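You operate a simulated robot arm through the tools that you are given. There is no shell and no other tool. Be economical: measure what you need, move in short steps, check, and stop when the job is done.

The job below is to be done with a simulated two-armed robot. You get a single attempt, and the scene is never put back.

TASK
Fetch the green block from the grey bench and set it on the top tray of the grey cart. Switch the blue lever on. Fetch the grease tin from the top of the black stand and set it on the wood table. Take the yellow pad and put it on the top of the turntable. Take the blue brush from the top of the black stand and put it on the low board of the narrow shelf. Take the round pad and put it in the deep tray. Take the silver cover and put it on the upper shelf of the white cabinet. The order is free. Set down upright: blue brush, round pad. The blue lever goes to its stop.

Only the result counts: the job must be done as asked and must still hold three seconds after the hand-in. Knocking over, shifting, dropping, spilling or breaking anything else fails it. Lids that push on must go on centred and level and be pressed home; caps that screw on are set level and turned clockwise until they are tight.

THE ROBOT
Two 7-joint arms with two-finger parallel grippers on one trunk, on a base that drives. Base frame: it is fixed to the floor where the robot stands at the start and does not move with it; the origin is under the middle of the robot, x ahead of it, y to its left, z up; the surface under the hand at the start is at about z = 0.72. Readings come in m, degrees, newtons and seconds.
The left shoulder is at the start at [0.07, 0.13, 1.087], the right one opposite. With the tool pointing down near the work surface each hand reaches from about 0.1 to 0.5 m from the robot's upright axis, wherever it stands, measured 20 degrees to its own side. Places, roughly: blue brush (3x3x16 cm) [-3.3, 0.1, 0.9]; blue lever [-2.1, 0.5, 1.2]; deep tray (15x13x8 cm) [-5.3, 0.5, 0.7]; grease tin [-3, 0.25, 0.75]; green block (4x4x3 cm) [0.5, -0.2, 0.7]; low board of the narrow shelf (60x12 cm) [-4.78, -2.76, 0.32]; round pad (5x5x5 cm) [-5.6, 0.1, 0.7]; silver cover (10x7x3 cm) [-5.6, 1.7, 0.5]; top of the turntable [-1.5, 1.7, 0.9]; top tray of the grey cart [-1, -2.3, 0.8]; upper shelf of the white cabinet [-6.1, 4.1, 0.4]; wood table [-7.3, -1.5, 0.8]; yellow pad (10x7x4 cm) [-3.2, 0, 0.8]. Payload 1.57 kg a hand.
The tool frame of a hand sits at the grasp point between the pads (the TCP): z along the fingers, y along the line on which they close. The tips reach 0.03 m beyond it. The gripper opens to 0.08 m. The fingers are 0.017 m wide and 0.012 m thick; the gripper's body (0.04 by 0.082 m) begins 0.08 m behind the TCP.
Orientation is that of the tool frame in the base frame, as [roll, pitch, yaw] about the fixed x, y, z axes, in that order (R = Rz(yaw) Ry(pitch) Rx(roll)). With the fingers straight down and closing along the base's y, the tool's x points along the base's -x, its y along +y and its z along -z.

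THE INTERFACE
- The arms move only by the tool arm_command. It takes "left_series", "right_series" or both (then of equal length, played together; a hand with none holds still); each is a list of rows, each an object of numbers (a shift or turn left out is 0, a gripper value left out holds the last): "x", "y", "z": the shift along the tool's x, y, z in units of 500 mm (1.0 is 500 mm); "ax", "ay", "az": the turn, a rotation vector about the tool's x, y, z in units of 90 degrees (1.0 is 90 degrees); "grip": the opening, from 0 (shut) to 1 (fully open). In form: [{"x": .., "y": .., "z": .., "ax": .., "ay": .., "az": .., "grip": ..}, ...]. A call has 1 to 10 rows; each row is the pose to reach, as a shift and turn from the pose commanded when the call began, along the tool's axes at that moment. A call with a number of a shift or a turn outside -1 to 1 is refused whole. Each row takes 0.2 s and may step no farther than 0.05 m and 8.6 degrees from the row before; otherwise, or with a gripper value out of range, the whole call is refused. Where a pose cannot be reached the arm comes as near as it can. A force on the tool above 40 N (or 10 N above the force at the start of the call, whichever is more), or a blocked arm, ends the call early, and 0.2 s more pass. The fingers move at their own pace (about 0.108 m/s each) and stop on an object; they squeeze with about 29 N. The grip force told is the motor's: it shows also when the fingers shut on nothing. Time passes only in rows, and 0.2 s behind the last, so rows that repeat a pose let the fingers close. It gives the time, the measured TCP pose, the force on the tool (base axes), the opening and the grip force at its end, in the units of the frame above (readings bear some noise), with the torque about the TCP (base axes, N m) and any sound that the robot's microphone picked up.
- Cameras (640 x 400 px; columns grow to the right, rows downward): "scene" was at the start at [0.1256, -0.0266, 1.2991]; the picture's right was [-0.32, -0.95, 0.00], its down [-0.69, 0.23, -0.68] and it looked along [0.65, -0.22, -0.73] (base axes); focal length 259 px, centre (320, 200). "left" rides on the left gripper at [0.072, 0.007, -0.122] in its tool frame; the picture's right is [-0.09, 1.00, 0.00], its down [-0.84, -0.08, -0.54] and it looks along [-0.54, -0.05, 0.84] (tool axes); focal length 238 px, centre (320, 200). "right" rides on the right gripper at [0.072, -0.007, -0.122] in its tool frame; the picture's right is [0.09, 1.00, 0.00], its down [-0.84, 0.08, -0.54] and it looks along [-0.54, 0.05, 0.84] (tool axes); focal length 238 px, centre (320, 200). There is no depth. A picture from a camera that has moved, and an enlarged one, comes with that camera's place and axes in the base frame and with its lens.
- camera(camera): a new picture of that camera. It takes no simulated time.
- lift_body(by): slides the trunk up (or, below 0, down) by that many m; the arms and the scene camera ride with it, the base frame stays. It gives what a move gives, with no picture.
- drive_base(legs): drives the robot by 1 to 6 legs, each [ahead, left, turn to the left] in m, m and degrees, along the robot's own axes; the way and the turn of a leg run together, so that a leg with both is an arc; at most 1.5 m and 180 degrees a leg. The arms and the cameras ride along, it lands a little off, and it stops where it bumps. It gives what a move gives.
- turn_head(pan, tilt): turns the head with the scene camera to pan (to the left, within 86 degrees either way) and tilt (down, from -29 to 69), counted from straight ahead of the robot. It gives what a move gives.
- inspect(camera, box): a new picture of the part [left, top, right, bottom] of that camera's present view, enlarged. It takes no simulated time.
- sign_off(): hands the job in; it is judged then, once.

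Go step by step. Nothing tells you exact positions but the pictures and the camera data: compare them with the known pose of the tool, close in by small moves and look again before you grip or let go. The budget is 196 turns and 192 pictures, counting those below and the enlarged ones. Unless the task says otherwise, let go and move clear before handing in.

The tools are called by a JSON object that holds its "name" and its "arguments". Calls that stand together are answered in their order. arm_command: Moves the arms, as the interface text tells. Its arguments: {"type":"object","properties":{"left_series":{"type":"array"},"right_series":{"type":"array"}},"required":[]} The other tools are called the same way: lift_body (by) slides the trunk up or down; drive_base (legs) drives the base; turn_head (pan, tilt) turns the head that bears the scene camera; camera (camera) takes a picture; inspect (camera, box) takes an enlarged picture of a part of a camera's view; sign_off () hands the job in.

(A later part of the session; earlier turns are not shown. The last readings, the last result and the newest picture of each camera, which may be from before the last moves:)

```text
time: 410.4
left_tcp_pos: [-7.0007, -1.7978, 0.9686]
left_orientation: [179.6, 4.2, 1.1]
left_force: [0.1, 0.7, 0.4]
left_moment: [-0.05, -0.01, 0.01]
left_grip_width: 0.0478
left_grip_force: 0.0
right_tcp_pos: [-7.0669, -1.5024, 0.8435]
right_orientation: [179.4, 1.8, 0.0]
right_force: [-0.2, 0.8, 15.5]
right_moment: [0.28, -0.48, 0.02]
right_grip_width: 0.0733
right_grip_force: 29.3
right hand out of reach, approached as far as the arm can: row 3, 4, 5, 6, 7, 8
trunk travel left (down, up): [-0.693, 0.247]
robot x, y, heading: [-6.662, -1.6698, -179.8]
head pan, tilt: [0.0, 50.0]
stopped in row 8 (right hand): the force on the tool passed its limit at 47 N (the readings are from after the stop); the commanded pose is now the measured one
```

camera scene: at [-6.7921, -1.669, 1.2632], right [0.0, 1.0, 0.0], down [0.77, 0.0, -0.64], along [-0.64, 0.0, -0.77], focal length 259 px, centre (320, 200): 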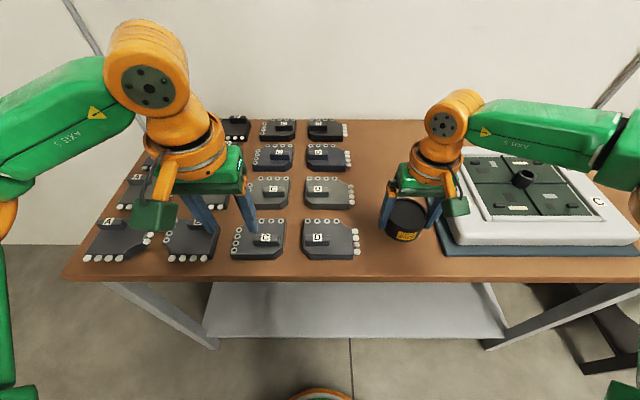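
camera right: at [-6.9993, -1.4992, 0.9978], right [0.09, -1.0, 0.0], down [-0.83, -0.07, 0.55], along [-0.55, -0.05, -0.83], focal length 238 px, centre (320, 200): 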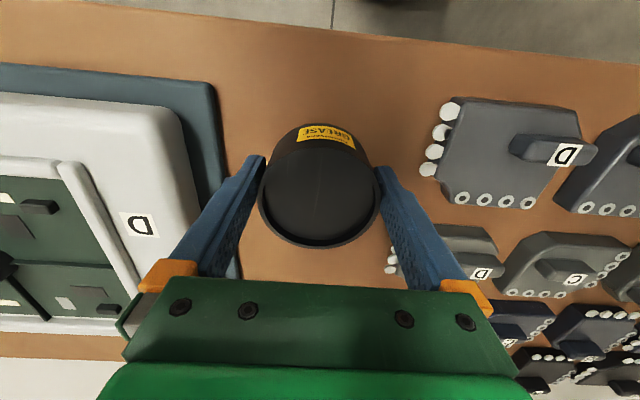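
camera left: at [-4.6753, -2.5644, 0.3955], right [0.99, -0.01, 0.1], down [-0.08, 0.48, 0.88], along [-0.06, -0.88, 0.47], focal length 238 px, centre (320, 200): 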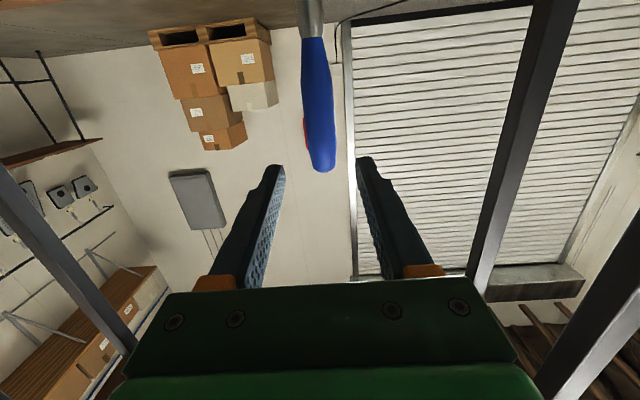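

Contact at the expected height. Releasing and rising.

{"name": "arm_command", "arguments": {"right_series": [{"z": -0.002, "grip": 0.97}, {"z": -0.002, "grip": 1}, {"z": -0.002, "grip": 1}, {"z": -0.06}, {"z": -0.14}, {"z": -0.22}, {"z": -0.3}]}}

{"name": "camera", "arguments": {"camera": "scene"}}

```text
time: 412.0
left_tcp_pos: [-7.0039, -1.7965, 0.9677]
left_orientation: [179.7, 3.9, 1.0]
left_force: [0.5, 0.2, -0.8]
left_moment: [-0.02, 0.01, 0.0]
left_grip_width: 0.0478
left_grip_force: 0.0
right_tcp_pos: [-7.0669, -1.502, 0.9914]
right_orientation: [179.6, 1.5, 0.0]
right_force: [-0.4, -0.9, -0.3]
right_moment: [-0.01, -0.02, 0.02]
right_grip_width: 0.0799
right_grip_force: 0.0
trunk travel left (down, up): [-0.693, 0.247]
robot x, y, heading: [-6.663, -1.6684, -179.9]
head pan, tilt: [0.0, 50.0]
```

```text
59 pictures are left
camera scene: at [-6.7903, -1.6696, 1.2634], right [0.0, 1.0, 0.0], down [0.77, 0.0, -0.64], along [-0.64, 0.0, -0.77], focal length 259 px, centre (320, 200)
```

scene: 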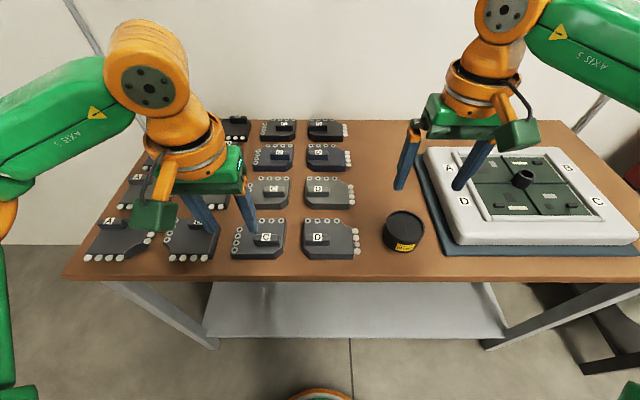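

The tin is on the wood table. Raising, backing off, and looking north for the round pad and deep tray.

{"name": "lift_body", "arguments": {"by": 0.2}}

{"name": "arm_command", "arguments": {"right_series": [{"x": 0.08, "y": -0.02}, {"x": 0.16, "y": -0.04}, {"x": 0.24, "y": -0.06}]}}

{"name": "drive_base", "arguments": {"legs": [[-0.4, 0, 0], [0, 0, -90]]}}

{"name": "turn_head", "arguments": {"pan": -15, "tilt": 20}}

{"name": "camera", "arguments": {"camera": "scene"}}

```text
time: 414.2
left_tcp_pos: [-7.0044, -1.7968, 1.1688]
left_orientation: [179.6, 3.9, 1.0]
left_force: [-0.3, 0.1, -0.8]
left_moment: [-0.01, 0.02, 0.01]
left_grip_width: 0.048
left_grip_force: 0.0
right_tcp_pos: [-7.0668, -1.5012, 1.1912]
right_orientation: [179.4, 1.6, 0.1]
right_force: [-0.5, -0.5, 0.3]
right_moment: [-0.01, -0.02, -0.04]
right_grip_width: 0.08
right_grip_force: 0.1
trunk travel left (down, up): [-0.893, 0.047]
robot x, y, heading: [-6.6637, -1.6678, -179.8]
head pan, tilt: [0.0, 50.0]
```

```text
time: 415.0
left_tcp_pos: [-7.0031, -1.7964, 1.1673]
left_orientation: [179.6, 4.0, 1.0]
left_force: [-0.3, -0.3, 0.2]
left_moment: [0.02, 0.02, 0.01]
left_grip_width: 0.0484
left_grip_force: 0.1
right_tcp_pos: [-6.9458, -1.4712, 1.1869]
right_orientation: [179.4, 1.6, 0.0]
right_force: [0.3, 0.3, 0.1]
right_moment: [0.0, 0.0, 0.02]
right_grip_width: 0.08
right_grip_force: 0.1
trunk travel left (down, up): [-0.893, 0.047]
robot x, y, heading: [-6.6649, -1.6687, -179.6]
head pan, tilt: [0.0, 50.0]
```

```text
time: 421.2
left_tcp_pos: [-6.4, -1.3327, 1.1679]
left_orientation: [179.6, 3.9, -86.6]
left_force: [0.4, 0.3, 0.0]
left_moment: [0.0, 0.03, 0.01]
left_grip_width: 0.0481
left_grip_force: 0.1
right_tcp_pos: [-6.0726, -1.3765, 1.1874]
right_orientation: [179.7, 1.5, -87.7]
right_force: [-0.3, 0.6, -0.8]
right_moment: [0.02, -0.02, 0.03]
right_grip_width: 0.0801
right_grip_force: 0.0
trunk travel left (down, up): [-0.893, 0.047]
robot x, y, heading: [-6.2565, -1.6709, 92.5]
head pan, tilt: [0.0, 50.0]
```

```text
time: 422.2
left_tcp_pos: [-6.4004, -1.3324, 1.1675]
left_orientation: [179.6, 3.9, -86.6]
left_force: [0.0, -0.3, 0.1]
left_moment: [0.0, 0.0, 0.03]
left_grip_width: 0.0481
left_grip_force: 0.0
right_tcp_pos: [-6.0734, -1.377, 1.1868]
right_orientation: [179.6, 1.5, -87.6]
right_force: [-0.3, 0.3, 0.0]
right_moment: [0.0, 0.02, -0.01]
right_grip_width: 0.08
right_grip_force: 0.0
trunk travel left (down, up): [-0.893, 0.047]
robot x, y, heading: [-6.2576, -1.6671, 92.6]
head pan, tilt: [-15.0, 20.0]
```

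```text
58 pictures are left
camera scene: at [-6.2396, -1.5276, 1.5089], right [0.98, -0.21, 0.0], down [-0.07, -0.33, -0.94], along [0.2, 0.92, -0.34], focal length 259 px, centre (320, 200)
```

scene: 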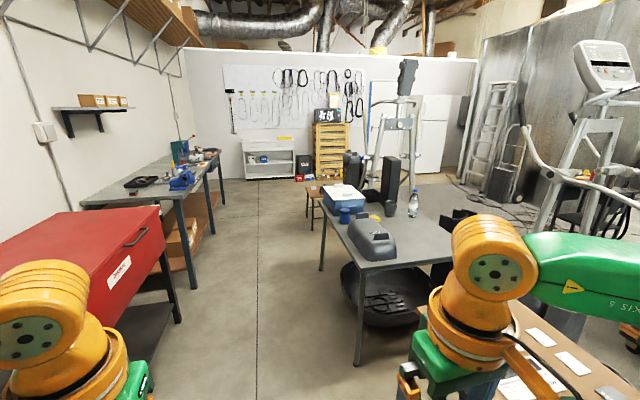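

The grey table ahead holds the round pad and deep tray. Zooming in to see them.

{"name": "inspect", "arguments": {"camera": "scene", "box": [300, 140, 500, 290]}}

```text
2.67 times, centred on (400, 215) of scene
camera zoom: at [-6.2396, -1.5276, 1.5089], right [0.98, -0.21, 0.0], down [-0.07, -0.33, -0.94], along [0.2, 0.92, -0.34], focal length 691 px, centre (107, 160)
```

zoom: 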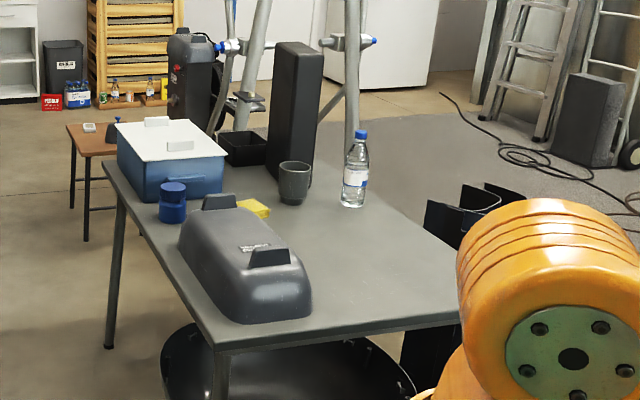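

The round pad is the blue cylinder at about [-5.70, 0.13]; the black deep tray is at about [-5.34, 0.47] near the table's north edge. I'll drive up the aisle and face the table.

{"name": "drive_base", "arguments": {"legs": [[0, 0, -2.6], [1.4, 0, 0], [0.48, 0, 0], [0, 0, -90]]}}

{"name": "turn_head", "arguments": {"pan": 0, "tilt": 40}}

{"name": "camera", "arguments": {"camera": "scene"}}

```text
time: 435.9
left_tcp_pos: [-5.9035, 0.3271, 1.1687]
left_orientation: [179.6, 3.9, 179.8]
left_force: [-0.1, 0.6, 0.2]
left_moment: [0.0, -0.02, -0.02]
left_grip_width: 0.048
left_grip_force: 0.1
right_tcp_pos: [-5.9668, 0.0041, 1.1871]
right_orientation: [179.6, 1.5, 179.0]
right_force: [0.0, 0.2, -0.4]
right_moment: [0.0, -0.04, 0.01]
right_grip_width: 0.08
right_grip_force: 0.0
trunk travel left (down, up): [-0.893, 0.047]
robot x, y, heading: [-6.2464, 0.2037, -0.9]
head pan, tilt: [-15.0, 20.0]
```

```text
time: 436.7
left_tcp_pos: [-5.904, 0.3277, 1.1669]
left_orientation: [179.6, 4.0, 179.7]
left_force: [0.1, 0.6, 0.1]
left_moment: [-0.02, 0.03, -0.02]
left_grip_width: 0.0483
left_grip_force: 0.0
right_tcp_pos: [-5.9664, 0.0028, 1.1871]
right_orientation: [179.4, 1.4, 178.8]
right_force: [-0.1, 0.9, -0.3]
right_moment: [0.0, 0.01, -0.02]
right_grip_width: 0.08
right_grip_force: 0.1
trunk travel left (down, up): [-0.893, 0.047]
robot x, y, heading: [-6.2487, 0.2045, -0.9]
head pan, tilt: [0.0, 40.0]
```

```text
56 pictures are left
camera scene: at [-6.111, 0.202, 1.4777], right [-0.02, -1.0, 0.0], down [-0.64, 0.01, -0.77], along [0.77, -0.01, -0.64], focal length 259 px, centre (320, 200)
```

scene: 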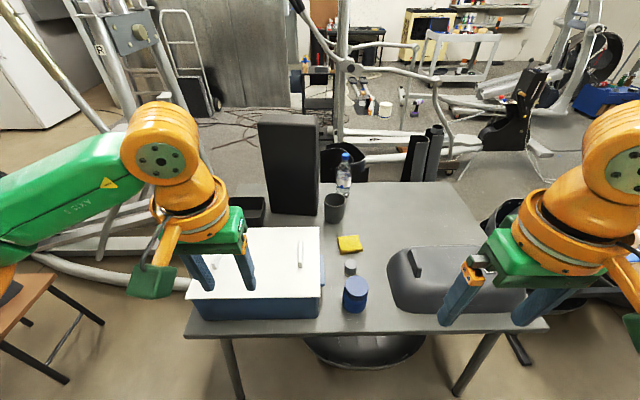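

{"name": "inspect", "arguments": {"camera": "scene", "box": [220, 180, 460, 330]}}

{"name": "camera", "arguments": {"camera": "right"}}

```text
2.67 times, centred on (340, 255) of scene
camera zoom: at [-6.111, 0.202, 1.4777], right [-0.02, -1.0, 0.0], down [-0.64, 0.01, -0.77], along [0.77, -0.01, -0.64], focal length 691 px, centre (267, 53)
```

zoom: 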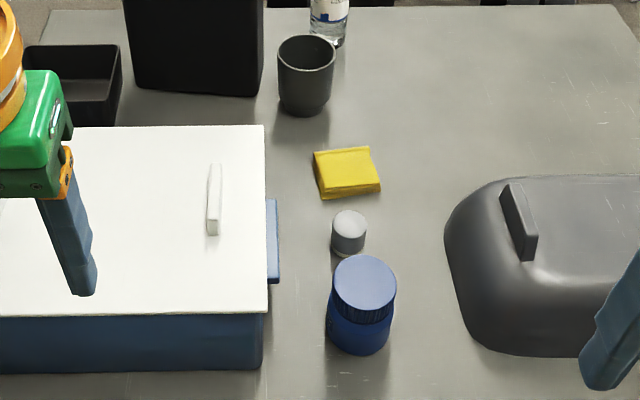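

```text
54 pictures are left
camera right: at [-6.0402, -0.0016, 1.3073], right [-0.07, 1.0, 0.01], down [0.82, 0.06, 0.56], along [0.56, 0.05, -0.83], focal length 238 px, centre (320, 200)
```

right: 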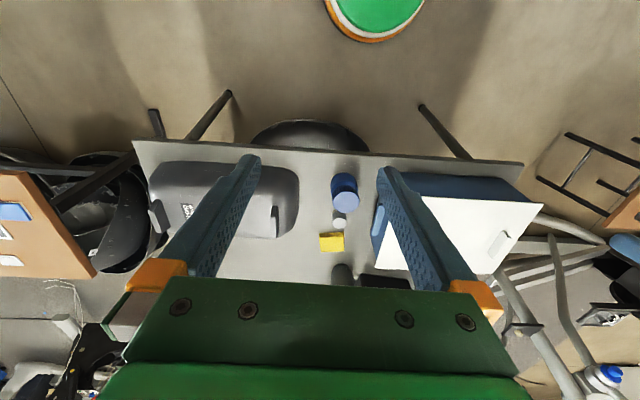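

The round pad is the small light-grey cylinder at about [-5.587, 0.093] behind the blue jar. I'll raise the left hand, drive nearer, and lower the trunk.

{"name": "arm_command", "arguments": {"left_series": [{"x": 0.03, "z": -0.08}, {"x": 0.06, "z": -0.16}, {"x": 0.08, "z": -0.26}, {"x": 0.08, "z": -0.3}]}}

{"name": "drive_base", "arguments": {"legs": [[0.235, 0, 0.9]]}}

{"name": "lift_body", "arguments": {"by": -0.26}}

{"name": "camera", "arguments": {"camera": "right"}}

{"name": "camera", "arguments": {"camera": "scene"}}

```text
refused: row 3 steps farther than a row can; nothing moved
```

```text
time: 438.5
left_tcp_pos: [-5.6731, 0.3344, 1.1682]
left_orientation: [179.7, 4.1, -178.8]
left_force: [-1.4, 0.3, 0.4]
left_moment: [0.02, -0.02, 0.03]
left_grip_width: 0.0481
left_grip_force: 0.1
right_tcp_pos: [-5.7281, 0.0087, 1.1883]
right_orientation: [179.5, 1.7, -179.7]
right_force: [-0.8, -0.3, 0.5]
right_moment: [0.0, -0.02, -0.01]
right_grip_width: 0.08
right_grip_force: 0.1
trunk travel left (down, up): [-0.893, 0.047]
robot x, y, heading: [-6.0072, 0.2051, 0.4]
head pan, tilt: [0.0, 40.0]
```

```text
time: 441.1
left_tcp_pos: [-5.6691, 0.3341, 0.9073]
left_orientation: [179.6, 3.9, -178.8]
left_force: [-0.4, 0.1, 0.5]
left_moment: [-0.02, 0.01, 0.01]
left_grip_width: 0.048
left_grip_force: 0.1
right_tcp_pos: [-5.7259, 0.0097, 0.927]
right_orientation: [179.6, 1.6, -179.7]
right_force: [-0.4, -0.5, -0.8]
right_moment: [0.01, 0.02, -0.02]
right_grip_width: 0.0802
right_grip_force: 0.1
trunk travel left (down, up): [-0.633, 0.307]
robot x, y, heading: [-6.0094, 0.2048, 0.2]
head pan, tilt: [0.0, 40.0]
```

```text
53 pictures are left
camera right: at [-5.7974, 0.0024, 1.0474], right [-0.1, 1.0, 0.01], down [0.82, 0.08, 0.56], along [0.56, 0.06, -0.83], focal length 238 px, centre (320, 200)
```

right: 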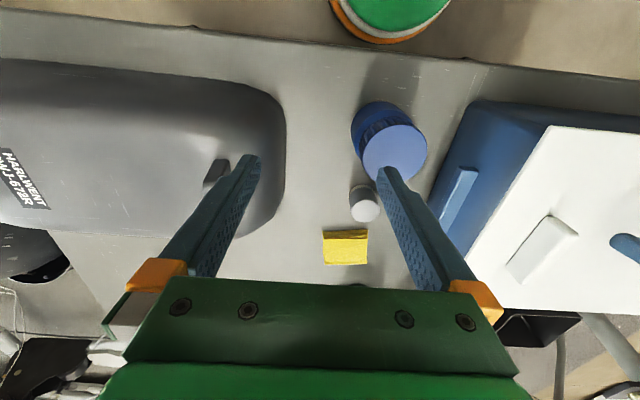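

```text
52 pictures are left
camera scene: at [-5.8733, 0.2043, 1.2176], right [0.01, -1.0, 0.0], down [-0.64, 0.0, -0.77], along [0.77, 0.01, -0.64], focal length 259 px, centre (320, 200)
```

scene: 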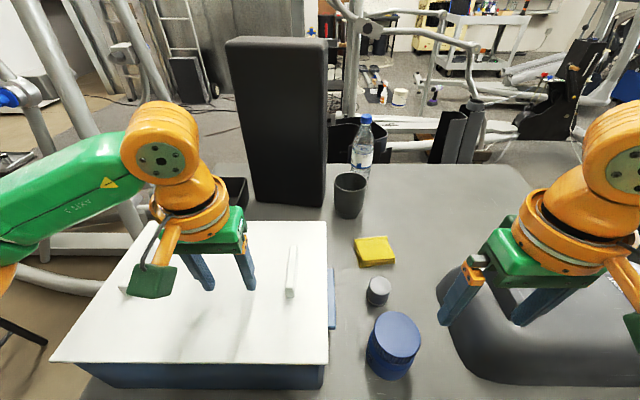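

Pad refined to about [-5.587, 0.096]. Moving the right hand over it (above the jar) while lifting the left hand off the cooler.

{"name": "arm_command", "arguments": {"right_series": [{"x": -0.07, "y": 0.044}, {"x": -0.14, "y": 0.088}, {"x": -0.21, "y": 0.13}, {"x": -0.278, "y": 0.174}, {"x": -0.278, "y": 0.174}], "left_series": [{"z": -0.04}, {"z": -0.08}, {"z": -0.12}, {"z": -0.16}, {"z": -0.16}]}}

{"name": "camera", "arguments": {"camera": "right"}}

```text
time: 442.3
left_tcp_pos: [-5.6727, 0.3326, 0.9878]
left_orientation: [179.7, 3.8, -178.7]
left_force: [0.1, -0.3, -0.3]
left_moment: [0.02, 0.01, 0.0]
left_grip_width: 0.0481
left_grip_force: 0.1
right_tcp_pos: [-5.6131, 0.063, 0.9227]
right_orientation: [179.5, 1.8, -179.7]
right_force: [0.1, -0.3, 0.4]
right_moment: [0.0, 0.01, 0.0]
right_grip_width: 0.0801
right_grip_force: 0.1
right hand out of reach, approached as far as the arm can: row 3, 4, 5
trunk travel left (down, up): [-0.633, 0.307]
robot x, y, heading: [-6.0101, 0.2019, 0.4]
head pan, tilt: [0.0, 40.0]
```

```text
51 pictures are left
camera right: at [-5.6874, 0.0553, 1.0434], right [-0.1, 1.0, 0.01], down [0.82, 0.08, 0.57], along [0.56, 0.06, -0.82], focal length 238 px, centre (320, 200)
```

right: 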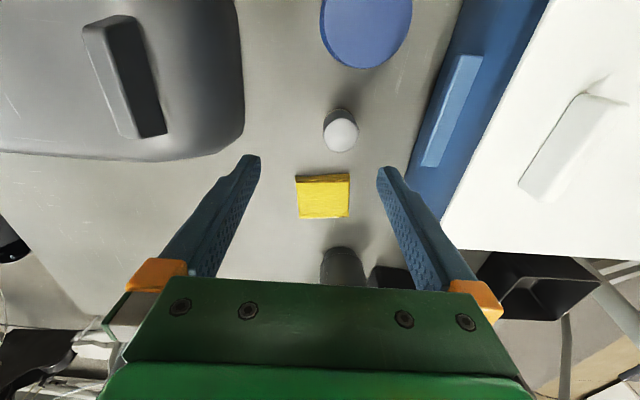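

Pad at about [-5.594, 0.092]. Lowering the trunk 8 cm for reach, then aligning.

{"name": "lift_body", "arguments": {"by": -0.08}}

{"name": "arm_command", "arguments": {"right_series": [{"x": -0.02, "y": 0.03}, {"x": -0.04, "y": 0.058}, {"x": -0.04, "y": 0.058}]}}

{"name": "camera", "arguments": {"camera": "right"}}

```text
time: 443.5
left_tcp_pos: [-5.6736, 0.333, 0.9069]
left_orientation: [179.5, 4.0, -178.7]
left_force: [0.4, -1.4, 0.2]
left_moment: [-0.03, 0.01, -0.02]
left_grip_width: 0.0481
left_grip_force: 0.0
right_tcp_pos: [-5.6158, 0.0636, 0.8436]
right_orientation: [179.5, 1.9, -179.7]
right_force: [-0.4, -0.4, 0.4]
right_moment: [-0.02, 0.03, 0.01]
right_grip_width: 0.0798
right_grip_force: 0.1
trunk travel left (down, up): [-0.553, 0.387]
robot x, y, heading: [-6.0102, 0.2057, 0.6]
head pan, tilt: [0.0, 40.0]
```

```text
time: 444.3
left_tcp_pos: [-5.6739, 0.3333, 0.9083]
left_orientation: [179.7, 3.9, -178.7]
left_force: [0.5, 0.4, 0.1]
left_moment: [0.01, -0.01, -0.01]
left_grip_width: 0.0479
left_grip_force: 0.0
right_tcp_pos: [-5.6142, 0.0624, 0.8444]
right_orientation: [179.5, 1.9, -179.6]
right_force: [0.1, -0.4, -0.2]
right_moment: [0.04, -0.01, -0.05]
right_grip_width: 0.08
right_grip_force: 0.1
right hand out of reach, approached as far as the arm can: row 1, 2, 3
trunk travel left (down, up): [-0.553, 0.387]
robot x, y, heading: [-6.0102, 0.2039, 0.4]
head pan, tilt: [0.0, 40.0]
```

```text
50 pictures are left
camera right: at [-5.6891, 0.0556, 0.9641], right [-0.1, 1.0, 0.01], down [0.82, 0.08, 0.57], along [0.57, 0.06, -0.82], focal length 238 px, centre (320, 200)
```

right: 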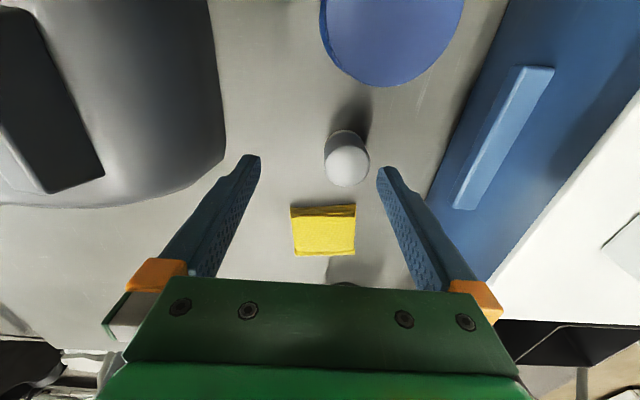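

The reach limit is tight, so I'll nudge the base 2.2 cm ahead and 2.9 cm left to put the fingers over the pad.

{"name": "drive_base", "arguments": {"legs": [[0.022, 0.029, -0.4]]}}

{"name": "camera", "arguments": {"camera": "right"}}

```text
time: 445.2
left_tcp_pos: [-5.6508, 0.3585, 0.9082]
left_orientation: [179.6, 3.9, -179.2]
left_force: [-0.2, -0.5, -1.2]
left_moment: [-0.01, -0.02, 0.0]
left_grip_width: 0.0484
left_grip_force: 0.0
right_tcp_pos: [-5.5955, 0.09, 0.8441]
right_orientation: [179.6, 1.9, 179.8]
right_force: [0.1, -0.1, 0.4]
right_moment: [-0.03, 0.02, -0.01]
right_grip_width: 0.0799
right_grip_force: 0.1
trunk travel left (down, up): [-0.553, 0.387]
robot x, y, heading: [-5.9861, 0.233, 0.3]
head pan, tilt: [0.0, 40.0]
```

```text
49 pictures are left
camera right: at [-5.6692, 0.0826, 0.9642], right [-0.09, 1.0, 0.01], down [0.82, 0.07, 0.57], along [0.57, 0.06, -0.82], focal length 238 px, centre (320, 200)
```

right: 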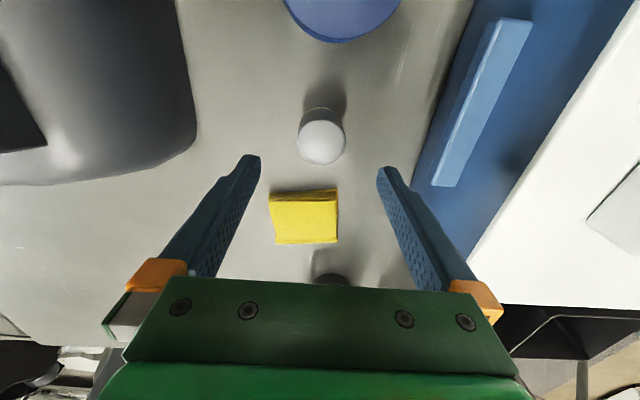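

Aligned. Descending and gripping the round pad.

{"name": "arm_command", "arguments": {"right_series": [{"z": 0.06}, {"z": 0.12}, {"z": 0.15}, {"z": 0.164}, {"z": 0.164, "grip": 0}, {"z": 0.164, "grip": 0}, {"z": 0.164, "grip": 0}, {"z": 0.164, "grip": 0}]}}

{"name": "camera", "arguments": {"camera": "right"}}

```text
time: 447.0
left_tcp_pos: [-5.6516, 0.3605, 0.908]
left_orientation: [179.6, 3.8, -179.2]
left_force: [0.0, 0.4, 0.8]
left_moment: [-0.01, 0.01, 0.0]
left_grip_width: 0.0481
left_grip_force: 0.0
right_tcp_pos: [-5.5916, 0.0905, 0.7648]
right_orientation: [179.5, 1.9, 180.0]
right_force: [0.5, 0.0, 0.1]
right_moment: [0.04, -0.01, 0.0]
right_grip_width: 0.0405
right_grip_force: 29.3
trunk travel left (down, up): [-0.553, 0.387]
robot x, y, heading: [-5.9913, 0.2335, -0.0]
head pan, tilt: [0.0, 40.0]
```

```text
48 pictures are left
camera right: at [-5.6654, 0.0828, 0.8833], right [-0.09, 1.0, 0.01], down [0.82, 0.07, 0.57], along [0.57, 0.06, -0.82], focal length 238 px, centre (320, 200)
```

right: 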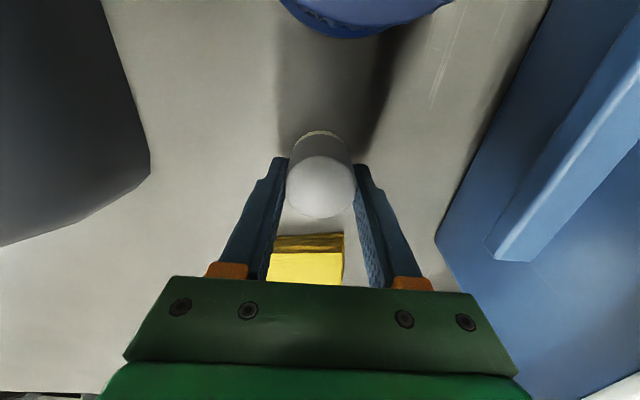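

Round pad gripped. Lifting with the trunk, backing away from the table, and moving north to reach the tray from the north-west.

{"name": "lift_body", "arguments": {"by": 0.3}}

{"name": "drive_base", "arguments": {"legs": [[-0.25, 0, 0], [0, 0.68, 0]]}}

{"name": "turn_head", "arguments": {"pan": -15, "tilt": 38}}

{"name": "camera", "arguments": {"camera": "scene"}}

```text
time: 450.0
left_tcp_pos: [-5.6524, 0.3606, 1.2083]
left_orientation: [179.7, 3.8, -179.1]
left_force: [-0.4, 0.0, 0.5]
left_moment: [0.05, -0.02, 0.05]
left_grip_width: 0.0478
left_grip_force: 0.2
right_tcp_pos: [-5.5912, 0.0898, 1.0639]
right_orientation: [179.5, 1.9, 179.9]
right_force: [0.2, 0.7, -0.4]
right_moment: [0.01, 0.01, 0.02]
right_grip_width: 0.0407
right_grip_force: 28.2
trunk travel left (down, up): [-0.853, 0.087]
robot x, y, heading: [-5.9852, 0.2339, 0.2]
head pan, tilt: [0.0, 40.0]
```

```text
time: 455.1
left_tcp_pos: [-5.9113, 1.0369, 1.2095]
left_orientation: [179.5, 3.9, -177.7]
left_force: [-1.0, -0.8, -0.1]
left_moment: [0.01, 0.0, 0.0]
left_grip_width: 0.0481
left_grip_force: 0.0
right_tcp_pos: [-5.843, 0.768, 1.0627]
right_orientation: [179.4, 2.0, -178.6]
right_force: [0.7, 0.0, -0.6]
right_moment: [0.02, 0.0, 0.0]
right_grip_width: 0.0407
right_grip_force: 29.0
trunk travel left (down, up): [-0.853, 0.087]
robot x, y, heading: [-6.2405, 0.9029, 1.6]
head pan, tilt: [0.0, 40.0]
```

```text
time: 455.9
left_tcp_pos: [-5.911, 1.0397, 1.2081]
left_orientation: [179.7, 3.9, -177.6]
left_force: [-0.4, -0.4, -0.2]
left_moment: [-0.04, 0.03, -0.02]
left_grip_width: 0.0483
left_grip_force: 0.1
right_tcp_pos: [-5.8431, 0.7698, 1.0632]
right_orientation: [179.5, 1.8, -178.6]
right_force: [-0.1, -0.2, 0.4]
right_moment: [0.0, -0.02, -0.02]
right_grip_width: 0.0407
right_grip_force: 29.1
trunk travel left (down, up): [-0.853, 0.087]
robot x, y, heading: [-6.2426, 0.9015, 1.5]
head pan, tilt: [-15.0, 38.0]
```

```text
47 pictures are left
camera scene: at [-6.1086, 0.8844, 1.4405], right [-0.23, -0.97, 0.0], down [-0.6, 0.14, -0.79], along [0.77, -0.18, -0.62], focal length 259 px, centre (320, 200)
```

scene: 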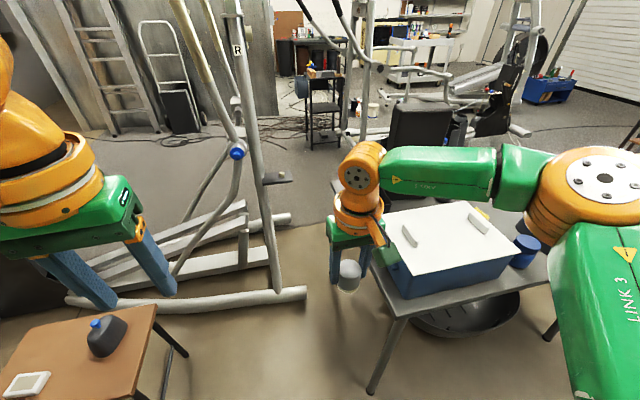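

The machine's bar end is near [-5.24, 0.77] and a pole near [-5.17, 0.95]; my stance [-5.60, 0.845] heading -39° keeps clear. I'll retract the left hand, turn, and move in.

{"name": "arm_command", "arguments": {"left_series": [{"x": 0.06}, {"x": 0.12}, {"x": 0.16}]}}

{"name": "drive_base", "arguments": {"legs": [[0, 0, -40.5], [0.53, 0.36, 0]]}}

{"name": "turn_head", "arguments": {"pan": 0, "tilt": 55}}

{"name": "camera", "arguments": {"camera": "scene"}}

{"name": "camera", "arguments": {"camera": "right"}}

```text
time: 456.7
left_tcp_pos: [-5.9906, 1.0356, 1.2013]
left_orientation: [179.6, 3.9, -177.6]
left_force: [0.3, 0.4, 0.2]
left_moment: [-0.01, -0.01, 0.02]
left_grip_width: 0.048
left_grip_force: 0.0
right_tcp_pos: [-5.844, 0.7692, 1.0638]
right_orientation: [179.6, 1.9, -178.6]
right_force: [-0.4, -0.5, -0.1]
right_moment: [-0.04, 0.05, -0.01]
right_grip_width: 0.0407
right_grip_force: 28.9
trunk travel left (down, up): [-0.853, 0.087]
robot x, y, heading: [-6.2442, 0.9056, 1.7]
head pan, tilt: [-15.0, 38.0]
```

```text
time: 462.1
left_tcp_pos: [-5.34, 0.7883, 1.203]
left_orientation: [179.6, 3.9, 141.6]
left_force: [-0.5, 0.3, -0.4]
left_moment: [0.02, -0.01, 0.0]
left_grip_width: 0.048
left_grip_force: 0.0
right_tcp_pos: [-5.4033, 0.4924, 1.0637]
right_orientation: [179.5, 1.9, 140.6]
right_force: [-0.1, 0.3, -0.2]
right_moment: [0.02, -0.02, 0.01]
right_grip_width: 0.0406
right_grip_force: 29.3
trunk travel left (down, up): [-0.853, 0.087]
robot x, y, heading: [-5.6176, 0.857, -40.0]
head pan, tilt: [-15.0, 38.0]
```

```text
time: 462.9
left_tcp_pos: [-5.3387, 0.7885, 1.2006]
left_orientation: [179.6, 3.9, 141.5]
left_force: [-0.8, -0.6, -1.0]
left_moment: [0.0, 0.0, -0.02]
left_grip_width: 0.048
left_grip_force: 0.1
right_tcp_pos: [-5.4026, 0.4926, 1.0629]
right_orientation: [179.5, 1.8, 140.6]
right_force: [0.7, 0.4, 0.4]
right_moment: [0.0, 0.0, 0.01]
right_grip_width: 0.0408
right_grip_force: 28.9
trunk travel left (down, up): [-0.853, 0.087]
robot x, y, heading: [-5.6154, 0.8551, -39.2]
head pan, tilt: [0.0, 55.0]
```

```text
46 pictures are left
camera scene: at [-5.5217, 0.7764, 1.4169], right [-0.63, -0.77, 0.0], down [-0.63, 0.52, -0.57], along [0.44, -0.36, -0.82], focal length 259 px, centre (320, 200)
```

scene: 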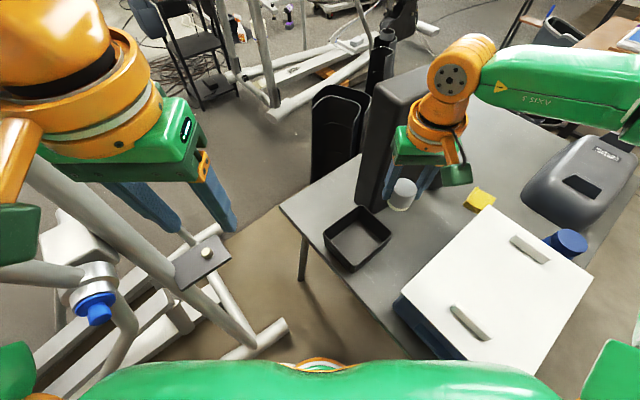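

```text
45 pictures are left
camera right: at [-5.4643, 0.5352, 1.1833], right [0.56, 0.83, 0.01], down [0.68, -0.46, 0.57], along [0.47, -0.32, -0.82], focal length 238 px, centre (320, 200)
```

right: 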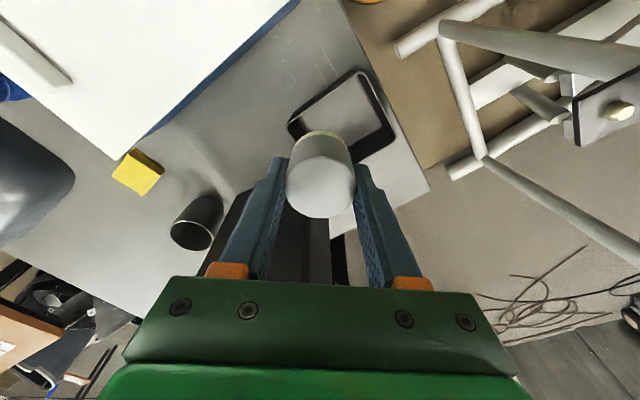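

Tray centre ≈ [-5.35, 0.497]. I'll nudge 3 cm ahead, align the pad over the tray, and lower the trunk so the pad is just above the rim.

{"name": "drive_base", "arguments": {"legs": [[0.03, 0, 0]]}}

{"name": "arm_command", "arguments": {"right_series": [{"x": -0.018, "y": 0.03}, {"x": -0.018, "y": 0.07}, {"x": -0.018, "y": 0.07}]}}

{"name": "lift_body", "arguments": {"by": -0.18}}

{"name": "camera", "arguments": {"camera": "right"}}

{"name": "camera", "arguments": {"camera": "scene"}}

```text
time: 463.7
left_tcp_pos: [-5.3213, 0.7745, 1.203]
left_orientation: [179.6, 4.2, 141.6]
left_force: [-0.9, 1.7, -0.5]
left_moment: [-0.02, -0.05, 0.0]
left_grip_width: 0.0481
left_grip_force: 0.1
right_tcp_pos: [-5.383, 0.4772, 1.0658]
right_orientation: [179.5, 2.1, 140.5]
right_force: [0.1, 0.1, 0.4]
right_moment: [-0.05, -0.05, 0.0]
right_grip_width: 0.0408
right_grip_force: 28.9
trunk travel left (down, up): [-0.853, 0.087]
robot x, y, heading: [-5.5957, 0.8381, -39.4]
head pan, tilt: [0.0, 55.0]
```

```text
time: 464.5
left_tcp_pos: [-5.3171, 0.7707, 1.201]
left_orientation: [179.6, 3.9, 141.5]
left_force: [-0.2, -0.1, 0.2]
left_moment: [-0.02, -0.02, 0.03]
left_grip_width: 0.0479
left_grip_force: 0.0
right_tcp_pos: [-5.375, 0.4912, 1.0647]
right_orientation: [179.5, 1.9, 140.5]
right_force: [0.2, -0.1, 0.2]
right_moment: [-0.04, 0.01, 0.0]
right_grip_width: 0.0405
right_grip_force: 29.2
right hand out of reach, approached as far as the arm can: row 1, 2, 3
trunk travel left (down, up): [-0.853, 0.087]
robot x, y, heading: [-5.5947, 0.8345, -39.3]
head pan, tilt: [0.0, 55.0]
```

```text
time: 466.5
left_tcp_pos: [-5.3162, 0.7698, 1.0208]
left_orientation: [179.6, 3.9, 141.5]
left_force: [0.0, -0.7, -0.1]
left_moment: [-0.03, 0.02, -0.01]
left_grip_width: 0.0481
left_grip_force: 0.1
right_tcp_pos: [-5.3744, 0.4911, 0.885]
right_orientation: [179.4, 2.0, 140.5]
right_force: [-0.7, 0.3, -0.5]
right_moment: [0.01, -0.02, -0.02]
right_grip_width: 0.0407
right_grip_force: 28.6
trunk travel left (down, up): [-0.673, 0.267]
robot x, y, heading: [-5.5917, 0.8412, -39.1]
head pan, tilt: [0.0, 55.0]
```

```text
44 pictures are left
camera right: at [-5.4358, 0.534, 1.0046], right [0.56, 0.83, 0.01], down [0.68, -0.46, 0.57], along [0.47, -0.32, -0.82], focal length 238 px, centre (320, 200)
```

right: 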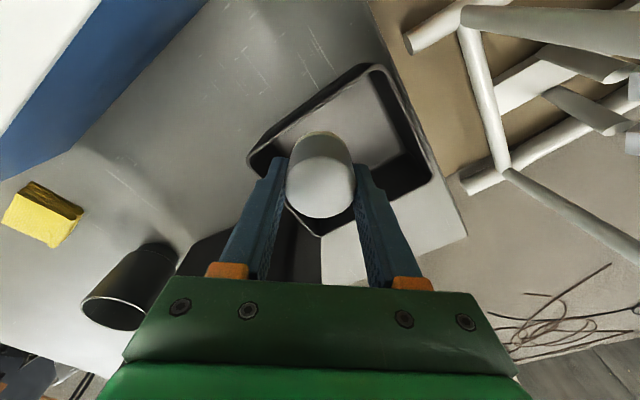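

```text
43 pictures are left
camera scene: at [-5.4991, 0.7578, 1.2369], right [-0.63, -0.77, 0.0], down [-0.63, 0.52, -0.57], along [0.44, -0.36, -0.82], focal length 259 px, centre (320, 200)
```

scene: 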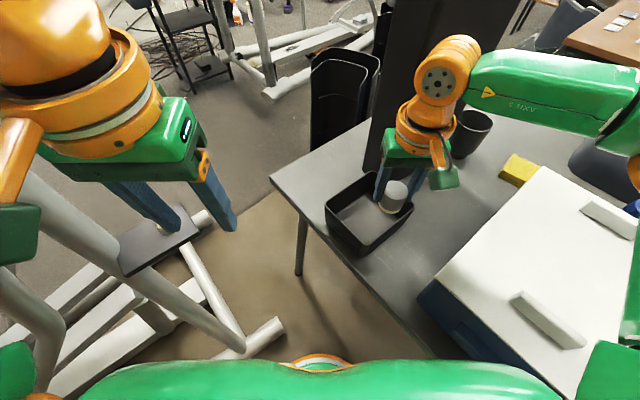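

Need about 3 cm in +x; I'll shift the base by that amount, then check.

{"name": "drive_base", "arguments": {"legs": [[0.018, 0.026, 0]]}}

{"name": "camera", "arguments": {"camera": "right"}}

```text
time: 467.3
left_tcp_pos: [-5.2875, 0.7748, 1.0216]
left_orientation: [179.4, 3.8, 141.4]
left_force: [-0.1, 0.1, 0.5]
left_moment: [-0.01, 0.01, 0.02]
left_grip_width: 0.0482
left_grip_force: 0.1
right_tcp_pos: [-5.3434, 0.4979, 0.8835]
right_orientation: [179.3, 1.8, 140.6]
right_force: [-0.2, 0.0, -0.2]
right_moment: [0.03, -0.02, 0.01]
right_grip_width: 0.0405
right_grip_force: 29.0
trunk travel left (down, up): [-0.673, 0.267]
robot x, y, heading: [-5.5583, 0.8468, -39.6]
head pan, tilt: [0.0, 55.0]
```

```text
42 pictures are left
camera right: at [-5.4062, 0.5401, 1.0038], right [0.56, 0.83, 0.01], down [0.68, -0.47, 0.57], along [0.47, -0.31, -0.82], focal length 238 px, centre (320, 200)
```

right: 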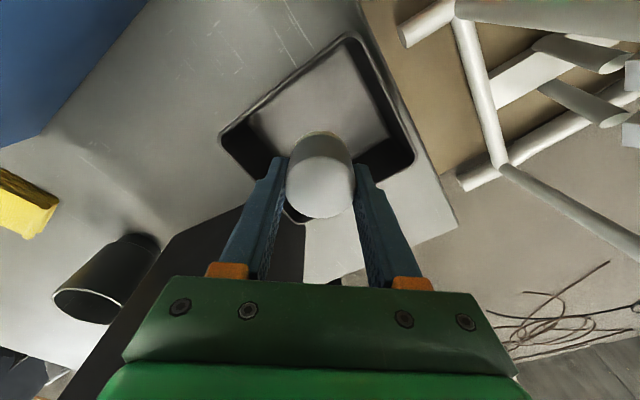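

Centred over the tray. Lowering the pad into it.

{"name": "arm_command", "arguments": {"right_series": [{"z": 0.06}, {"z": 0.12}, {"z": 0.17}, {"z": 0.19}, {"z": 0.2}, {"z": 0.21}, {"z": 0.22}, {"z": 0.23}, {"z": 0.24}]}}

{"name": "camera", "arguments": {"camera": "right"}}

```text
time: 469.3
left_tcp_pos: [-5.2871, 0.7766, 1.0202]
left_orientation: [179.5, 3.8, 141.3]
left_force: [1.0, 1.1, 0.1]
left_moment: [0.01, 0.0, 0.0]
left_grip_width: 0.0483
left_grip_force: 0.1
right_tcp_pos: [-5.3719, 0.4906, 0.7875]
right_orientation: [179.2, 2.2, 140.4]
right_force: [2.1, 7.8, 40.7]
right_moment: [-0.79, 0.95, -0.16]
right_grip_width: 0.0404
right_grip_force: 29.7
right hand out of reach, approached as far as the arm can: row 1, 2, 3, 4, 5, 6, 7, 8, 9
trunk travel left (down, up): [-0.673, 0.267]
robot x, y, heading: [-5.5633, 0.8461, -39.7]
head pan, tilt: [0.0, 55.0]
```

```text
41 pictures are left
camera right: at [-5.4351, 0.5338, 0.907], right [0.56, 0.83, 0.01], down [0.67, -0.47, 0.57], along [0.48, -0.32, -0.82], focal length 238 px, centre (320, 200)
```

right: 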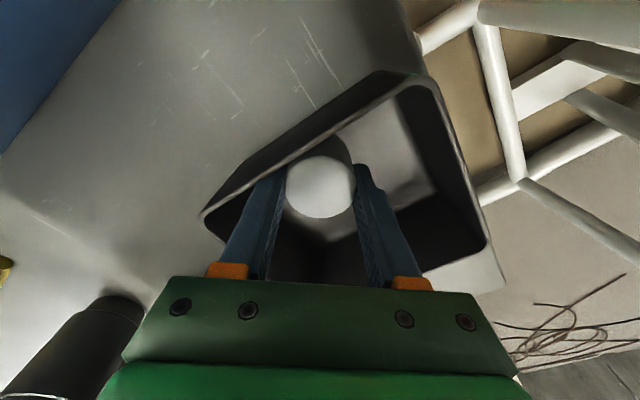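

The arm pulled inward as it went down and the pad is touching the tray's west wall. I'll back up, recentre, lower the trunk for better reach, and retry.

{"name": "arm_command", "arguments": {"right_series": [{"z": -0.04}, {"z": -0.1}, {"x": -0.02, "y": 0.02, "z": -0.16}, {"x": -0.034, "y": 0.048, "z": -0.2}, {"x": -0.034, "y": 0.048, "z": -0.2}]}}

{"name": "lift_body", "arguments": {"by": -0.06}}

{"name": "camera", "arguments": {"camera": "right"}}

```text
time: 470.5
left_tcp_pos: [-5.2864, 0.7776, 1.0209]
left_orientation: [179.4, 3.8, 141.4]
left_force: [0.3, -0.2, 0.4]
left_moment: [0.0, 0.02, 0.01]
left_grip_width: 0.0482
left_grip_force: 0.2
right_tcp_pos: [-5.3475, 0.4991, 0.8867]
right_orientation: [179.3, 1.8, 140.4]
right_force: [0.5, 0.3, 0.1]
right_moment: [0.01, 0.0, 0.01]
right_grip_width: 0.0405
right_grip_force: 28.6
trunk travel left (down, up): [-0.673, 0.267]
robot x, y, heading: [-5.5651, 0.8458, -39.7]
head pan, tilt: [0.0, 55.0]
```

```text
time: 471.5
left_tcp_pos: [-5.291, 0.7673, 0.961]
left_orientation: [179.0, 3.6, 141.5]
left_force: [-0.5, 0.5, 0.3]
left_moment: [0.02, 0.04, -0.02]
left_grip_width: 0.0477
left_grip_force: 0.0
right_tcp_pos: [-5.3494, 0.4924, 0.8235]
right_orientation: [178.8, 1.7, 140.4]
right_force: [-0.4, 0.6, 0.4]
right_moment: [0.0, -0.03, -0.04]
right_grip_width: 0.0405
right_grip_force: 29.1
trunk travel left (down, up): [-0.613, 0.327]
robot x, y, heading: [-5.564, 0.8442, -39.6]
head pan, tilt: [0.0, 55.0]
```

```text
40 pictures are left
camera right: at [-5.4134, 0.5344, 0.9434], right [0.56, 0.83, 0.02], down [0.67, -0.47, 0.57], along [0.48, -0.31, -0.82], focal length 238 px, centre (320, 200)
```

right: 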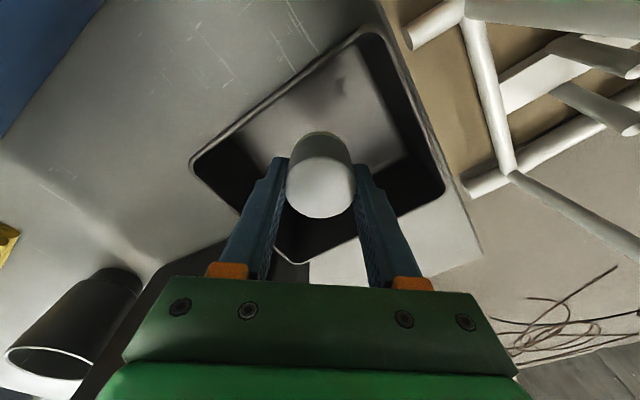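

Slight lean in the readings after lowering; I'll check that no arm link is touching the cooler.

{"name": "turn_head", "arguments": {"pan": -35, "tilt": 50}}

{"name": "camera", "arguments": {"camera": "scene"}}

```text
time: 472.5
left_tcp_pos: [-5.2885, 0.77, 0.962]
left_orientation: [179.0, 3.6, 141.4]
left_force: [-0.7, 0.7, 0.0]
left_moment: [0.0, -0.03, -0.01]
left_grip_width: 0.0481
left_grip_force: 0.0
right_tcp_pos: [-5.351, 0.4922, 0.8233]
right_orientation: [178.8, 1.7, 140.4]
right_force: [-1.0, 0.0, 0.0]
right_moment: [-0.01, -0.01, -0.01]
right_grip_width: 0.0406
right_grip_force: 28.8
trunk travel left (down, up): [-0.613, 0.327]
robot x, y, heading: [-5.5654, 0.8443, -39.2]
head pan, tilt: [-35.0, 50.0]
```

```text
39 pictures are left
camera scene: at [-5.5084, 0.7256, 1.1823], right [-0.96, -0.27, -0.01], down [-0.2, 0.75, -0.63], along [0.18, -0.61, -0.77], focal length 259 px, centre (320, 200)
```

scene: 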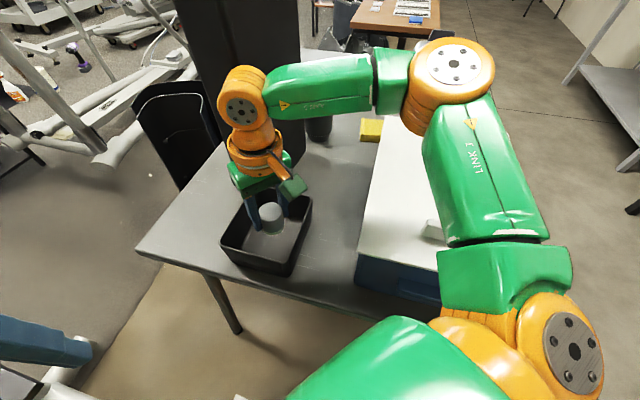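

The upper arm is likely resting on the cooler. Raising the trunk back, then shifting the base a little toward +x/+y so the arm reaches without lowering.

{"name": "lift_body", "arguments": {"by": 0.06}}

{"name": "drive_base", "arguments": {"legs": [[0.02, 0.026, 0]]}}

{"name": "camera", "arguments": {"camera": "scene"}}

```text
time: 473.5
left_tcp_pos: [-5.2857, 0.7768, 1.0219]
left_orientation: [179.5, 3.8, 141.4]
left_force: [-0.7, 0.5, 0.0]
left_moment: [0.01, 0.03, 0.05]
left_grip_width: 0.0483
left_grip_force: 0.1
right_tcp_pos: [-5.3477, 0.4985, 0.8865]
right_orientation: [179.3, 1.8, 140.5]
right_force: [0.7, 0.7, 0.1]
right_moment: [0.0, 0.02, -0.04]
right_grip_width: 0.0404
right_grip_force: 29.1
trunk travel left (down, up): [-0.673, 0.267]
robot x, y, heading: [-5.5679, 0.8469, -39.5]
head pan, tilt: [-35.0, 50.0]
```

```text
time: 474.4
left_tcp_pos: [-5.2619, 0.7818, 1.0235]
left_orientation: [179.0, 4.0, 141.4]
left_force: [0.7, 0.5, 0.8]
left_moment: [0.0, 0.02, 0.03]
left_grip_width: 0.048
left_grip_force: 0.1
right_tcp_pos: [-5.3224, 0.5041, 0.886]
right_orientation: [178.8, 2.0, 140.4]
right_force: [-0.3, -0.3, -0.4]
right_moment: [0.02, 0.02, 0.02]
right_grip_width: 0.0403
right_grip_force: 29.2
trunk travel left (down, up): [-0.673, 0.267]
robot x, y, heading: [-5.5287, 0.852, -39.5]
head pan, tilt: [-35.0, 50.0]
```

```text
38 pictures are left
camera scene: at [-5.4821, 0.7387, 1.2432], right [-0.96, -0.27, -0.01], down [-0.2, 0.74, -0.64], along [0.18, -0.61, -0.77], focal length 259 px, centre (320, 200)
```

scene: 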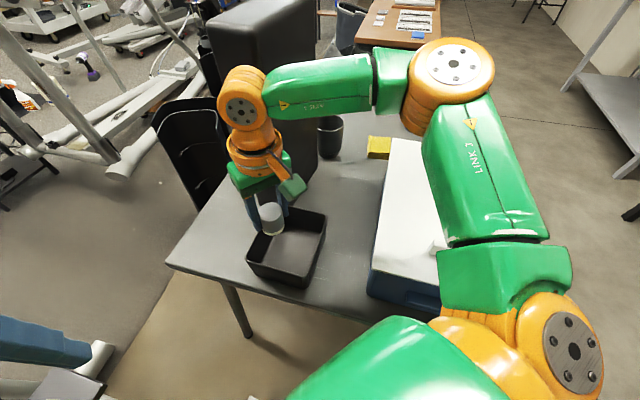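

There's still a slight lean, so I suspect my left elbow is touching the machine's pole. I'll undo the shift and look left.

{"name": "drive_base", "arguments": {"legs": [[-0.02, -0.036, 0]]}}

{"name": "turn_head", "arguments": {"pan": 70, "tilt": 35}}

{"name": "camera", "arguments": {"camera": "scene"}}

```text
time: 475.3
left_tcp_pos: [-5.2887, 0.7719, 1.0203]
left_orientation: [179.8, 3.7, 141.5]
left_force: [-0.1, -0.5, -0.8]
left_moment: [0.01, 0.04, -0.02]
left_grip_width: 0.0479
left_grip_force: 0.0
right_tcp_pos: [-5.3512, 0.4934, 0.8869]
right_orientation: [179.6, 1.7, 140.4]
right_force: [-1.1, -0.2, -1.0]
right_moment: [-0.01, 0.06, -0.01]
right_grip_width: 0.0403
right_grip_force: 29.3
trunk travel left (down, up): [-0.673, 0.267]
robot x, y, heading: [-5.5738, 0.8334, -39.4]
head pan, tilt: [-35.0, 50.0]
```

```text
time: 477.1
left_tcp_pos: [-5.2933, 0.7713, 1.021]
left_orientation: [179.7, 3.9, 141.6]
left_force: [0.6, 0.8, 0.1]
left_moment: [0.0, 0.0, -0.01]
left_grip_width: 0.0479
left_grip_force: 0.1
right_tcp_pos: [-5.3528, 0.4937, 0.8866]
right_orientation: [179.4, 1.9, 140.4]
right_force: [0.3, -0.1, -0.9]
right_moment: [0.01, -0.01, -0.02]
right_grip_width: 0.0404
right_grip_force: 28.9
trunk travel left (down, up): [-0.673, 0.267]
robot x, y, heading: [-5.5702, 0.838, -39.7]
head pan, tilt: [70.0, 35.0]
```

```text
37 pictures are left
camera scene: at [-5.4556, 0.8492, 1.2651], right [0.51, -0.86, 0.0], down [-0.49, -0.29, -0.82], along [0.7, 0.42, -0.57], focal length 259 px, centre (320, 200)
```

scene: 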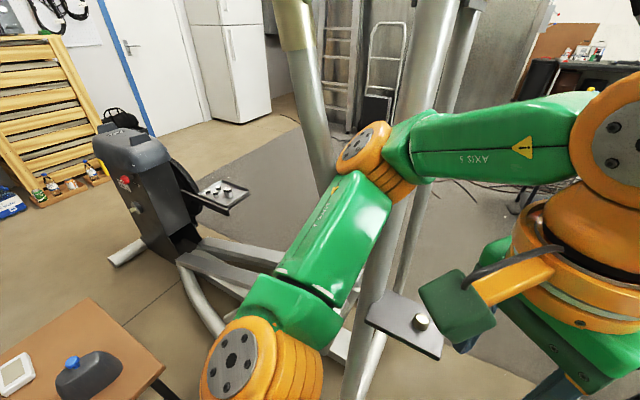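

The left elbow is right next to the machine's pole. I'll extend the left hand forward and inward, which draws the elbow in.

{"name": "arm_command", "arguments": {"left_series": [{"x": -0.06, "y": -0.02}, {"x": -0.12, "y": -0.04}, {"x": -0.18, "y": -0.06}, {"x": -0.22, "y": -0.08}]}}

{"name": "camera", "arguments": {"camera": "scene"}}

```text
time: 478.1
left_tcp_pos: [-5.2319, 0.6728, 1.0285]
left_orientation: [179.6, 4.0, 141.5]
left_force: [-0.2, -0.3, -0.2]
left_moment: [0.03, 0.0, -0.01]
left_grip_width: 0.0478
left_grip_force: 0.1
right_tcp_pos: [-5.3532, 0.4927, 0.8873]
right_orientation: [179.4, 1.9, 140.6]
right_force: [0.5, 0.3, -0.4]
right_moment: [-0.02, 0.01, -0.03]
right_grip_width: 0.0403
right_grip_force: 29.4
trunk travel left (down, up): [-0.673, 0.267]
robot x, y, heading: [-5.5729, 0.8371, -39.8]
head pan, tilt: [70.0, 35.0]
```

```text
36 pictures are left
camera scene: at [-5.4556, 0.8483, 1.2651], right [0.51, -0.86, 0.0], down [-0.49, -0.29, -0.82], along [0.7, 0.42, -0.57], focal length 259 px, centre (320, 200)
```

scene: 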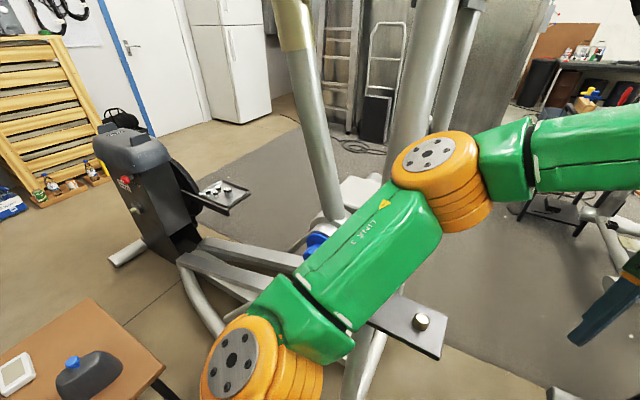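

The elbow has moved off the pole. Now I'll lower the trunk 6 cm again, watching for any lean.

{"name": "lift_body", "arguments": {"by": -0.06}}

{"name": "camera", "arguments": {"camera": "right"}}

```text
time: 479.1
left_tcp_pos: [-5.2327, 0.6743, 0.9696]
left_orientation: [179.5, 3.8, 141.5]
left_force: [0.2, 0.0, 0.4]
left_moment: [0.0, 0.0, 0.02]
left_grip_width: 0.0482
left_grip_force: 0.1
right_tcp_pos: [-5.3537, 0.4928, 0.8267]
right_orientation: [179.5, 1.9, 140.6]
right_force: [-0.5, -0.5, 0.2]
right_moment: [0.0, 0.0, 0.04]
right_grip_width: 0.0406
right_grip_force: 29.5
trunk travel left (down, up): [-0.613, 0.327]
robot x, y, heading: [-5.5684, 0.8363, -39.3]
head pan, tilt: [70.0, 35.0]
```

```text
35 pictures are left
camera right: at [-5.4159, 0.5363, 0.9467], right [0.56, 0.83, 0.01], down [0.68, -0.47, 0.57], along [0.47, -0.32, -0.82], focal length 238 px, centre (320, 200)
```

right: 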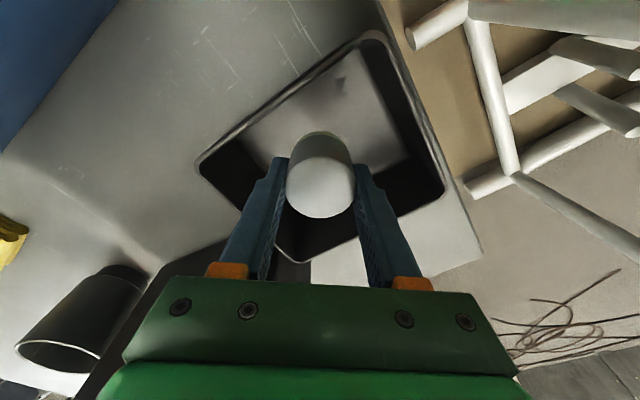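

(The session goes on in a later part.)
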